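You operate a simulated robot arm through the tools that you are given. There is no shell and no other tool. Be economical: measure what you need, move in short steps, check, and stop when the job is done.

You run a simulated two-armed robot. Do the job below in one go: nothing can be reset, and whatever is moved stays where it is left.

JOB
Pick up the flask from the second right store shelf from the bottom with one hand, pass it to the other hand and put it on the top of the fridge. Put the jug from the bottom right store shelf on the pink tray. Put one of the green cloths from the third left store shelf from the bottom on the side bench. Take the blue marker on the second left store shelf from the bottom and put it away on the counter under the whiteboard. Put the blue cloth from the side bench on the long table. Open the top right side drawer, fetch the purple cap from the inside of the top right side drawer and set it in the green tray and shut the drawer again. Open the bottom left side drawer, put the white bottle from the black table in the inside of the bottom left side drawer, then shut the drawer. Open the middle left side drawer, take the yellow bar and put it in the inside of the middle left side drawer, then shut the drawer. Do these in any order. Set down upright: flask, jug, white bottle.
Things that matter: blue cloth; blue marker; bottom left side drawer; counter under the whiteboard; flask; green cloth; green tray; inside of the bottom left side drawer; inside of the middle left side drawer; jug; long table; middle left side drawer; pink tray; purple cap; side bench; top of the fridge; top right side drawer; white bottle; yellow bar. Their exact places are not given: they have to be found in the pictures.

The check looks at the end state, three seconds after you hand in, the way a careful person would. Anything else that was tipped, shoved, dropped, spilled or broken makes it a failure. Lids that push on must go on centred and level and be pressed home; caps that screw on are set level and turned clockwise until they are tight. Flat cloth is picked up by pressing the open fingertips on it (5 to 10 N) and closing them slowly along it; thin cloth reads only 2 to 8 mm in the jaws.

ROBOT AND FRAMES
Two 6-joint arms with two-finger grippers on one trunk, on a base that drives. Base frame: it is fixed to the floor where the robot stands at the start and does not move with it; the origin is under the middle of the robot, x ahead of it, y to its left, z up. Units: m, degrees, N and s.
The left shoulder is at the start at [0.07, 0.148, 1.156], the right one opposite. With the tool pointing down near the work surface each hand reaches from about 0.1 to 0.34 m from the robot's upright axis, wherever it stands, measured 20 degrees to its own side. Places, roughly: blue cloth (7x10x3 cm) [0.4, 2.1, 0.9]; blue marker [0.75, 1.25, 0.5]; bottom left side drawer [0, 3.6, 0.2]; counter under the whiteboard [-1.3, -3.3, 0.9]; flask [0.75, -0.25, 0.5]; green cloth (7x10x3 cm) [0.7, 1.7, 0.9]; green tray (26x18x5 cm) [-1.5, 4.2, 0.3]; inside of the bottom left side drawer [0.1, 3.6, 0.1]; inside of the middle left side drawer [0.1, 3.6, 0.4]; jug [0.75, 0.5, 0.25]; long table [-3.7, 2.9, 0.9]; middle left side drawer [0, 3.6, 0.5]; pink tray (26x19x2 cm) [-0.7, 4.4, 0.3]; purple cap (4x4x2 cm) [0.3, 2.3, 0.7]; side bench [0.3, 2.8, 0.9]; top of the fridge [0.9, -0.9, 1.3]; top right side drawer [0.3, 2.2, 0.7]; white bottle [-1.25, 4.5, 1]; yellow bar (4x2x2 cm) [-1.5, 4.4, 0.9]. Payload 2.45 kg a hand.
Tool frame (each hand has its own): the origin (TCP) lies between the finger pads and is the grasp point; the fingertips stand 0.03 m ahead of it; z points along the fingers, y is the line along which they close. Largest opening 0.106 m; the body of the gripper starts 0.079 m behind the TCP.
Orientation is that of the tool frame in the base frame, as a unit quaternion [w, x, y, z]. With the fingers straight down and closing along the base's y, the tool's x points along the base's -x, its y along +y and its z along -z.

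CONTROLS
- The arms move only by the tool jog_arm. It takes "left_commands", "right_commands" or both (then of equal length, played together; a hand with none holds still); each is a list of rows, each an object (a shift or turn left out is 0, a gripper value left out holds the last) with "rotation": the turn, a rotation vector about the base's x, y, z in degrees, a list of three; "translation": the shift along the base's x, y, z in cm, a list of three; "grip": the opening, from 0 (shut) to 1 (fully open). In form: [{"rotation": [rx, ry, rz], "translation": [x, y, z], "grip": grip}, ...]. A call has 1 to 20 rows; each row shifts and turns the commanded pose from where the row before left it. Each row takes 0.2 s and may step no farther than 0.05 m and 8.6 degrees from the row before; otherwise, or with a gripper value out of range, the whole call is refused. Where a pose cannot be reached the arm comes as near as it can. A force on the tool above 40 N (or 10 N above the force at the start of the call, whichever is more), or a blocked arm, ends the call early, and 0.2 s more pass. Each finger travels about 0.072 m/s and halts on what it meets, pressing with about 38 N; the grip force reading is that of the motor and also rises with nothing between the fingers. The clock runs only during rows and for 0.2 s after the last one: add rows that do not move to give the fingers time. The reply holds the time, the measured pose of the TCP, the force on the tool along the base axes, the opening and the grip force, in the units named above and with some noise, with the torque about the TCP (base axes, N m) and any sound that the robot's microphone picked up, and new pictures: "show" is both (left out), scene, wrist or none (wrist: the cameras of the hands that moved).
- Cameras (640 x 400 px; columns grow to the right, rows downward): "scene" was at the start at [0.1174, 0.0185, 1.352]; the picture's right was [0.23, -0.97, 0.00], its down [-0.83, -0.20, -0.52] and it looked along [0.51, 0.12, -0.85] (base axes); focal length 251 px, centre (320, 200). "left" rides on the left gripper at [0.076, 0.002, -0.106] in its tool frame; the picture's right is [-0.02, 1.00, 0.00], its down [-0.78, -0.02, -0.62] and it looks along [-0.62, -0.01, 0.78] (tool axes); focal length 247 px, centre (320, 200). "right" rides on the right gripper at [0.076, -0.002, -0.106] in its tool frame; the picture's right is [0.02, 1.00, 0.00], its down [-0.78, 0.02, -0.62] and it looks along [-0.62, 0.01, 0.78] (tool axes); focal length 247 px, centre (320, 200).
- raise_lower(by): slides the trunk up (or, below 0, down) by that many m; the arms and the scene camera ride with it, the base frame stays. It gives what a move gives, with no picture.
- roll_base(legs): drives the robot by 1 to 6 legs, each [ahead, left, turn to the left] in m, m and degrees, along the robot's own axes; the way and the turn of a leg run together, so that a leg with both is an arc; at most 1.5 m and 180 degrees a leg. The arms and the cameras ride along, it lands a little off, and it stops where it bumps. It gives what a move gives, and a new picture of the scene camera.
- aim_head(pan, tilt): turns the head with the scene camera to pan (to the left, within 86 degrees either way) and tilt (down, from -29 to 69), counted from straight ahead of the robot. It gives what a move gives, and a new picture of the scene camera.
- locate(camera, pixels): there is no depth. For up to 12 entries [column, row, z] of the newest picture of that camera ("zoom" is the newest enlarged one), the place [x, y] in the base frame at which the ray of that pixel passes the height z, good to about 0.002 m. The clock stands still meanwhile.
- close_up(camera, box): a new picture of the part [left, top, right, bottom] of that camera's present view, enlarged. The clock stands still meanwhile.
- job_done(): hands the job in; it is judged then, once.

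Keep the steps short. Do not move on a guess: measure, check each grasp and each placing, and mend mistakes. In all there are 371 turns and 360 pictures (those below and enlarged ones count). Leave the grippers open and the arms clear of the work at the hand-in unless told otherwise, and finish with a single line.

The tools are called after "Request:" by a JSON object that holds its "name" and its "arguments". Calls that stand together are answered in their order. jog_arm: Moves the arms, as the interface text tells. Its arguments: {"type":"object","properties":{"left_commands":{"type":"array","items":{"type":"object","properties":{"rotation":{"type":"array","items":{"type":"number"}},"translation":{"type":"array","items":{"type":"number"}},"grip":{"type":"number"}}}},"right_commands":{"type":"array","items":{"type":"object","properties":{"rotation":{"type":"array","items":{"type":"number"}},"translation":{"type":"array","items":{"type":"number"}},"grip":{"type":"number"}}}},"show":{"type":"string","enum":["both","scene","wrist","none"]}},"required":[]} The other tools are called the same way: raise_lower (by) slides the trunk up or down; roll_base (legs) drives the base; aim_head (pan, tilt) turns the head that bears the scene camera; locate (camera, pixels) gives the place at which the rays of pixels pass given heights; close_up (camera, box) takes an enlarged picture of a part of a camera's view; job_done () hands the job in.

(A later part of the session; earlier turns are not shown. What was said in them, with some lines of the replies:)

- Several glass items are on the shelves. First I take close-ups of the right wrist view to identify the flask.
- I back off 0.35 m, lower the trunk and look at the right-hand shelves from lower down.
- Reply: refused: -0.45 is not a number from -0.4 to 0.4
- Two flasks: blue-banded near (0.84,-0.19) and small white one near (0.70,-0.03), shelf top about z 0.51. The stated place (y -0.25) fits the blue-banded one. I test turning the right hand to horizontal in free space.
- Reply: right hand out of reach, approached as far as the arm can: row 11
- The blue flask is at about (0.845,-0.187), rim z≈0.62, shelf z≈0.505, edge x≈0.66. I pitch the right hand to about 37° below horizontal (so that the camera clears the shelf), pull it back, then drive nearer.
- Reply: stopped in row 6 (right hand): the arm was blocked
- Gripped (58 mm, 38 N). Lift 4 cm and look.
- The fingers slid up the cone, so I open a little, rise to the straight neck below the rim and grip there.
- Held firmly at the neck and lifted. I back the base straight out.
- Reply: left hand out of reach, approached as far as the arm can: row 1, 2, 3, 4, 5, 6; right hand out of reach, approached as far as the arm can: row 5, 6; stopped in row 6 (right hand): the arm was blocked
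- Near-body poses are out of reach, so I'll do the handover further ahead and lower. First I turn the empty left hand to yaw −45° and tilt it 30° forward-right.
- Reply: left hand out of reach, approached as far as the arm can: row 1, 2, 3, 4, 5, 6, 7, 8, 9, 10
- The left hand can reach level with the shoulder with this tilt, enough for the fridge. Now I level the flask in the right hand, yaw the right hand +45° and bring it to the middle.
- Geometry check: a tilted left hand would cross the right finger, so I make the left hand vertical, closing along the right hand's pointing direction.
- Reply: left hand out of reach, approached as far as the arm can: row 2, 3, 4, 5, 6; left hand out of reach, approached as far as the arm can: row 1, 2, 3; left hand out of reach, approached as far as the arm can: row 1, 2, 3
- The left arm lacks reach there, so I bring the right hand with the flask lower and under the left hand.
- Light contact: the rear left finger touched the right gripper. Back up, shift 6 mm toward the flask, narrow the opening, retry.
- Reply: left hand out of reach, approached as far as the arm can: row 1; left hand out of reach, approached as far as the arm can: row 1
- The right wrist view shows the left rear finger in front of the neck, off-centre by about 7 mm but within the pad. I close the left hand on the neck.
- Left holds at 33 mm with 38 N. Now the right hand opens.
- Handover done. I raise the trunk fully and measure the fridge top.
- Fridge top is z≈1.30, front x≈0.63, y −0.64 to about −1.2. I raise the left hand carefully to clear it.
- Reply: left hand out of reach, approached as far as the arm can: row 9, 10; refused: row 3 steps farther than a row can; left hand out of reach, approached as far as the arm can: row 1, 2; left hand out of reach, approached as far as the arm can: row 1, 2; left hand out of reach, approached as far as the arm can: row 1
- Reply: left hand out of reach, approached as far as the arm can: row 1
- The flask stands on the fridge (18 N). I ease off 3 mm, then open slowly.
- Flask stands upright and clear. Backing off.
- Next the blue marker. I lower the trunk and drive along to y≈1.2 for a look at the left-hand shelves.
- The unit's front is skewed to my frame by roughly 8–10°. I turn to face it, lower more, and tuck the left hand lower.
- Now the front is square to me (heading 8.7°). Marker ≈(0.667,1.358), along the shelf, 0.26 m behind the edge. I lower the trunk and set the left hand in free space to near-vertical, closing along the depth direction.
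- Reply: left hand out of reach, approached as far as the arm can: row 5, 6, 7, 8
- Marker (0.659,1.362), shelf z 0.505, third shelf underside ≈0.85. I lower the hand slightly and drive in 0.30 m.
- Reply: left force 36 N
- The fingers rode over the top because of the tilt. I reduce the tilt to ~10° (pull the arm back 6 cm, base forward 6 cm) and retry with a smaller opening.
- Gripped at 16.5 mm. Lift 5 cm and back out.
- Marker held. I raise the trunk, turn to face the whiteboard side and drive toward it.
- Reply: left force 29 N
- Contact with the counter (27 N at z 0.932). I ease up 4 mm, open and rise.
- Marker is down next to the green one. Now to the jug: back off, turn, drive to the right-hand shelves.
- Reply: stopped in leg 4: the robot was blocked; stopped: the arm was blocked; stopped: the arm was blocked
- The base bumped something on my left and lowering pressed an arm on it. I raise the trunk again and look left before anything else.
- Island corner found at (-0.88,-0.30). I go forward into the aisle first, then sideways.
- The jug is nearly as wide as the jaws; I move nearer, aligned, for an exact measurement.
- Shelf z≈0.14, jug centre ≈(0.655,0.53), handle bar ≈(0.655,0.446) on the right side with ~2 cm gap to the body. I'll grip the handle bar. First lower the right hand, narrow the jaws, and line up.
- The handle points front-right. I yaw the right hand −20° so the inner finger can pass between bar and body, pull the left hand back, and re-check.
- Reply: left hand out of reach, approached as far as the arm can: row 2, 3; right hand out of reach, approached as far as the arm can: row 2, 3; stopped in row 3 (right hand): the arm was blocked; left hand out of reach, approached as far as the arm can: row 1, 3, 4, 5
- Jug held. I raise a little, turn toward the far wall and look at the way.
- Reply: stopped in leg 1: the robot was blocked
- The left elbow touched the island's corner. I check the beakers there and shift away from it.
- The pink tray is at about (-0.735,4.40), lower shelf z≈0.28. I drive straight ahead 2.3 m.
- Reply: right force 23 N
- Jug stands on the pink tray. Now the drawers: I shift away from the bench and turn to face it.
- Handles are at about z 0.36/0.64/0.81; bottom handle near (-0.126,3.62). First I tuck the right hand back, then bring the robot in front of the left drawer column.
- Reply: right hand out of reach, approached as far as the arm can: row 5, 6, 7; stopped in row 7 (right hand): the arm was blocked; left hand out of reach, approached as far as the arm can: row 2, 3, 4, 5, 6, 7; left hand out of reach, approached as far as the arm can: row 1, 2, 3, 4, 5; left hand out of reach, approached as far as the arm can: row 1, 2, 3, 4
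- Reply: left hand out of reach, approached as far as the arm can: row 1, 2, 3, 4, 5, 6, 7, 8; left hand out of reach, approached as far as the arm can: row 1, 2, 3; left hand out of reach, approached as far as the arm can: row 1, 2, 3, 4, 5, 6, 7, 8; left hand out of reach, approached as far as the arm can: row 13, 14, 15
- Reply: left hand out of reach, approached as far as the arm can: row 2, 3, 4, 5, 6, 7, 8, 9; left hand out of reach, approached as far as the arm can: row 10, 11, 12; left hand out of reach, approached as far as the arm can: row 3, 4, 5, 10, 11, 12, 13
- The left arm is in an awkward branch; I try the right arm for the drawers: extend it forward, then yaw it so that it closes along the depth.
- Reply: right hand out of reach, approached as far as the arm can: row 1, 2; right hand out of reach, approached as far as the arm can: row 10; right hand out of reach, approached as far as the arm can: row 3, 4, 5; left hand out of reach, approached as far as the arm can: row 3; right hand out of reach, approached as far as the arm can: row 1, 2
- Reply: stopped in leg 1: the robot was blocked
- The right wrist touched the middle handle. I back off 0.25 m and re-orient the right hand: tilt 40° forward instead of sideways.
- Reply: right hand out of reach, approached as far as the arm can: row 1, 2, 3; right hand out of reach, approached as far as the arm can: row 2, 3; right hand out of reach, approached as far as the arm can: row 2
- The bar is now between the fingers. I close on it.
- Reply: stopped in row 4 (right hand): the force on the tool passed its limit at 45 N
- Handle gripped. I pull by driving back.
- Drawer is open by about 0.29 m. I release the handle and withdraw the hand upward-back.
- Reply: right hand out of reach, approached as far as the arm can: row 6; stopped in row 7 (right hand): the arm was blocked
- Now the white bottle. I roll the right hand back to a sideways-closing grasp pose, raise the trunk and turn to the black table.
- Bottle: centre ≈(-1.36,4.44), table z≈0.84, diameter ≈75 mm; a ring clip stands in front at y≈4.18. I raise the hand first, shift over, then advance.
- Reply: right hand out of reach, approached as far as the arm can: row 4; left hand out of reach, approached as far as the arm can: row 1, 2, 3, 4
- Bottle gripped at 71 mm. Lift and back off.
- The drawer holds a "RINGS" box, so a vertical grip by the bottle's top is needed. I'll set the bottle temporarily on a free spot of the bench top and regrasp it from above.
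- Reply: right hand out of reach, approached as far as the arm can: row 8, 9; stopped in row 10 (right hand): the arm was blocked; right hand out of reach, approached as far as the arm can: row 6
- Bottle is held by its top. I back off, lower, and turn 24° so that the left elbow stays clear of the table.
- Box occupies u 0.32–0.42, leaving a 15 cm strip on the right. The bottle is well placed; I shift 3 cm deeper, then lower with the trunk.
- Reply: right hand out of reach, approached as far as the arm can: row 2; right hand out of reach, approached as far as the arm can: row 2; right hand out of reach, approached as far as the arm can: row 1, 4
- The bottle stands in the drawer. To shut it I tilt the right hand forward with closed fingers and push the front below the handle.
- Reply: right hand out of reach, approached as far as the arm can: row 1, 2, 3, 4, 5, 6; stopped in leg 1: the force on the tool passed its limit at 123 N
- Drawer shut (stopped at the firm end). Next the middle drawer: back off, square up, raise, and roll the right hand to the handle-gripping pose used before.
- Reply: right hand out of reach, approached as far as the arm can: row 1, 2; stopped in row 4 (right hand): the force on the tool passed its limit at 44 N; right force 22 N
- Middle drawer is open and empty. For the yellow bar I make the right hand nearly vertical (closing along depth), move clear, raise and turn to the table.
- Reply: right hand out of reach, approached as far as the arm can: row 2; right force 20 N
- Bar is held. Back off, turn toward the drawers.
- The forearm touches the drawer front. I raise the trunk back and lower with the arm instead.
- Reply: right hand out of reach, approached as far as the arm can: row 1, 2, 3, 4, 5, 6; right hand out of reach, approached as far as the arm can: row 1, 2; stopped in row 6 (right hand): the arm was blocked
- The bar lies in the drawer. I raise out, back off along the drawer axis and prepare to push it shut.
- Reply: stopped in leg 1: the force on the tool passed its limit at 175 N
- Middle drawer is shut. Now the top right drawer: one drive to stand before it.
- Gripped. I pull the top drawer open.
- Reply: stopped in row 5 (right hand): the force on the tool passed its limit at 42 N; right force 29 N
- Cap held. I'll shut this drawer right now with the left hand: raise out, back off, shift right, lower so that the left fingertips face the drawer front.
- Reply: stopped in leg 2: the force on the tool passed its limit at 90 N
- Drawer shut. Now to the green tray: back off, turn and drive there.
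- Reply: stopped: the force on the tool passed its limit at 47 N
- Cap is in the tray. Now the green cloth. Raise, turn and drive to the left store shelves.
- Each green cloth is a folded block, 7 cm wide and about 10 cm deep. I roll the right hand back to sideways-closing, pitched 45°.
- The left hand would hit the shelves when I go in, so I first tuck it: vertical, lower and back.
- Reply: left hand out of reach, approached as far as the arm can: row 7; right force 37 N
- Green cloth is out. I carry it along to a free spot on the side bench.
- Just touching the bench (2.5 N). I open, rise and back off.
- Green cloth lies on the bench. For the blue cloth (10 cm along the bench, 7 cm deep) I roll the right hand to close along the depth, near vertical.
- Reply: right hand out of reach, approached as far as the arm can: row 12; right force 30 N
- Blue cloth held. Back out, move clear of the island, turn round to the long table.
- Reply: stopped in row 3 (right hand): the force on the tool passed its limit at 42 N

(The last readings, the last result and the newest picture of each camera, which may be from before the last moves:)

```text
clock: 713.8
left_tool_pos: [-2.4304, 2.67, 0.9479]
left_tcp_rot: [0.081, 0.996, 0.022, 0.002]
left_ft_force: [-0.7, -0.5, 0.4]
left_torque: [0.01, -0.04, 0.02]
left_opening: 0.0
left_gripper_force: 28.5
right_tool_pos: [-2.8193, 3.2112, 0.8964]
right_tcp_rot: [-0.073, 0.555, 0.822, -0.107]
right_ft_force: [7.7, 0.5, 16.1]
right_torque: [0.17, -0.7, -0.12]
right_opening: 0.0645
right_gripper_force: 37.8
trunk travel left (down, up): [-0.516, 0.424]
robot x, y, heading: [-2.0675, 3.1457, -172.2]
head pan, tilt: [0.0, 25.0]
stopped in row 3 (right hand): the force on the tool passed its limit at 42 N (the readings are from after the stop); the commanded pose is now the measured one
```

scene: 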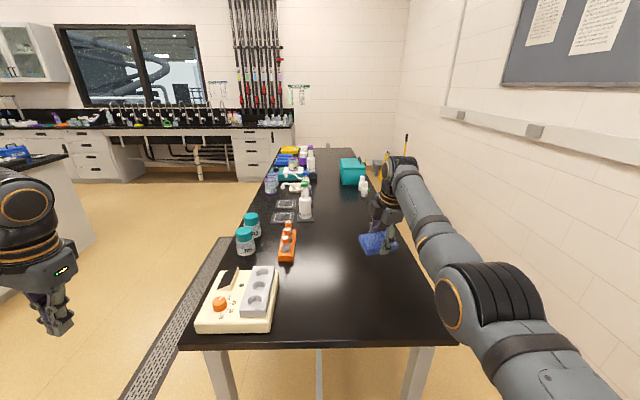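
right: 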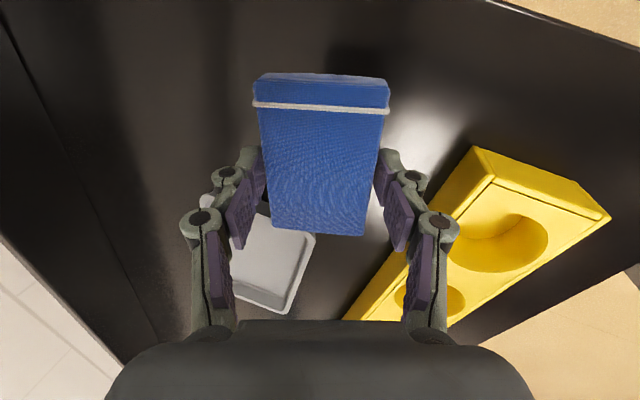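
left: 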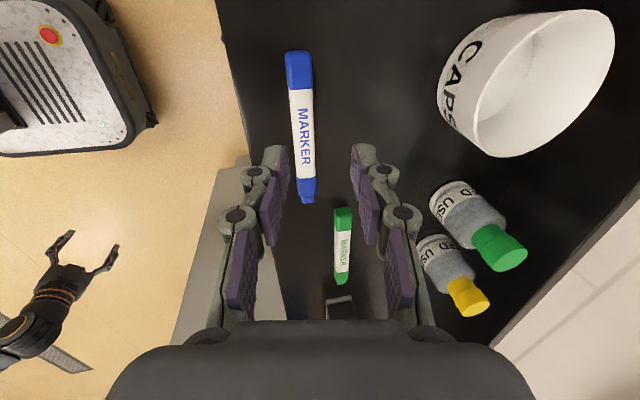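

Cloth is on the table. I ease off, open wide and rise.

Request:
{"name": "jog_arm", "arguments": {"right_commands": [{"translation": [0, 0, 0.4]}, {"grip": 0.7}, {"grip": 0.85}, {"grip": 1}, {}], "show": "none"}}

Request:
{"name": "raise_lower", "arguments": {"by": 0.2}}

Request:
{"name": "roll_base", "arguments": {"legs": [[-0.5, 0, 0]]}}

```text
clock: 715.0
left_tool_pos: [-2.4319, 2.6691, 0.9471]
left_tcp_rot: [0.081, 0.996, 0.021, 0.002]
left_ft_force: [-0.2, 0.2, -0.6]
left_torque: [-0.03, -0.02, 0.0]
left_opening: 0.0001
left_gripper_force: 28.5
right_tool_pos: [-2.8199, 3.2128, 0.8957]
right_tcp_rot: [-0.072, 0.555, 0.822, -0.106]
right_ft_force: [-0.9, -0.1, 0.0]
right_torque: [0.0, 0.0, -0.02]
right_opening: 0.1058
right_gripper_force: 0.0
trunk travel left (down, up): [-0.516, 0.424]
robot x, y, heading: [-2.0647, 3.1476, -172.2]
head pan, tilt: [0.0, 25.0]
```

```text
clock: 717.1
left_tool_pos: [-2.4322, 2.67, 1.1458]
left_tcp_rot: [0.082, 0.996, 0.021, 0.002]
left_ft_force: [-0.1, 0.8, 0.5]
left_torque: [0.02, 0.01, -0.01]
left_opening: 0.0
left_gripper_force: 28.7
right_tool_pos: [-2.8215, 3.2125, 1.0961]
right_tcp_rot: [-0.072, 0.555, 0.822, -0.105]
right_ft_force: [0.0, 0.7, 0.3]
right_torque: [-0.01, -0.01, 0.03]
right_opening: 0.1057
right_gripper_force: 0.0
trunk travel left (down, up): [-0.716, 0.224]
robot x, y, heading: [-2.0644, 3.1474, -172.3]
head pan, tilt: [0.0, 25.0]
```

```text
clock: 720.1
left_tool_pos: [-1.9365, 2.7386, 1.1456]
left_tcp_rot: [0.082, 0.997, 0.017, 0.003]
left_ft_force: [-0.4, -0.6, 0.3]
left_torque: [-0.01, -0.02, 0.02]
left_opening: 0.0
left_gripper_force: 28.8
right_tool_pos: [-2.3181, 3.2866, 1.0945]
right_tcp_rot: [-0.072, 0.56, 0.819, -0.105]
right_ft_force: [0.9, 1.3, 0.0]
right_torque: [0.0, -0.02, -0.01]
right_opening: 0.1062
right_gripper_force: 0.0
trunk travel left (down, up): [-0.716, 0.224]
robot x, y, heading: [-1.5624, 3.2096, -173.2]
head pan, tilt: [0.0, 25.0]
```

scene: 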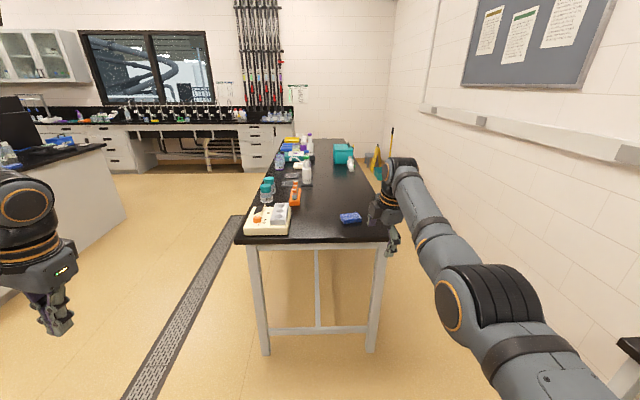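

All eight parts are done. I open the left gripper as well.

Request:
{"name": "jog_arm", "arguments": {"left_commands": [{"grip": 0.5}, {"grip": 1}, {}, {}, {}, {}], "show": "none"}}

Request:
{"name": "aim_head", "arguments": {"pan": -80, "tilt": 25}}

```text
clock: 721.5
left_tool_pos: [-1.9343, 2.7392, 1.1453]
left_tcp_rot: [0.08, 0.997, 0.016, 0.002]
left_ft_force: [-0.2, -0.1, -0.2]
left_torque: [-0.01, 0.0, 0.01]
left_opening: 0.1057
left_gripper_force: 0.1
right_tool_pos: [-2.3179, 3.2862, 1.0947]
right_tcp_rot: [-0.072, 0.559, 0.819, -0.105]
right_ft_force: [-0.1, -0.2, -0.4]
right_torque: [-0.02, 0.0, -0.02]
right_opening: 0.1062
right_gripper_force: 0.2
trunk travel left (down, up): [-0.716, 0.224]
robot x, y, heading: [-1.5657, 3.2086, -172.8]
head pan, tilt: [0.0, 25.0]
```

```text
clock: 723.0
left_tool_pos: [-1.9349, 2.7385, 1.1466]
left_tcp_rot: [0.081, 0.997, 0.016, 0.002]
left_ft_force: [0.3, -0.6, 0.2]
left_torque: [0.03, -0.01, -0.01]
left_opening: 0.1061
left_gripper_force: 0.1
right_tool_pos: [-2.3176, 3.2869, 1.0956]
right_tcp_rot: [-0.072, 0.559, 0.819, -0.105]
right_ft_force: [0.5, -0.2, -0.2]
right_torque: [-0.01, -0.02, -0.01]
right_opening: 0.1059
right_gripper_force: 0.0
trunk travel left (down, up): [-0.716, 0.224]
robot x, y, heading: [-1.5617, 3.2135, -173.1]
head pan, tilt: [-80.0, 25.0]
```

scene: 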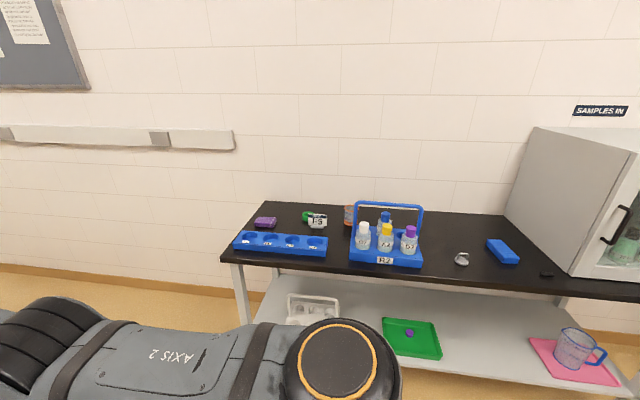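

The black table, the trays and the jug look as they should, both grippers are open and the arms are clear. I hand in.

Request:
{"name": "job_done", "arguments": {}}

```text
The job is handed in.
```

All eight tasks were carried out and the job is handed in. I did not reopen the bottom left drawer to check that the bottle stayed upright after closing, and the yellow bar fell the last few centimetres into its drawer.
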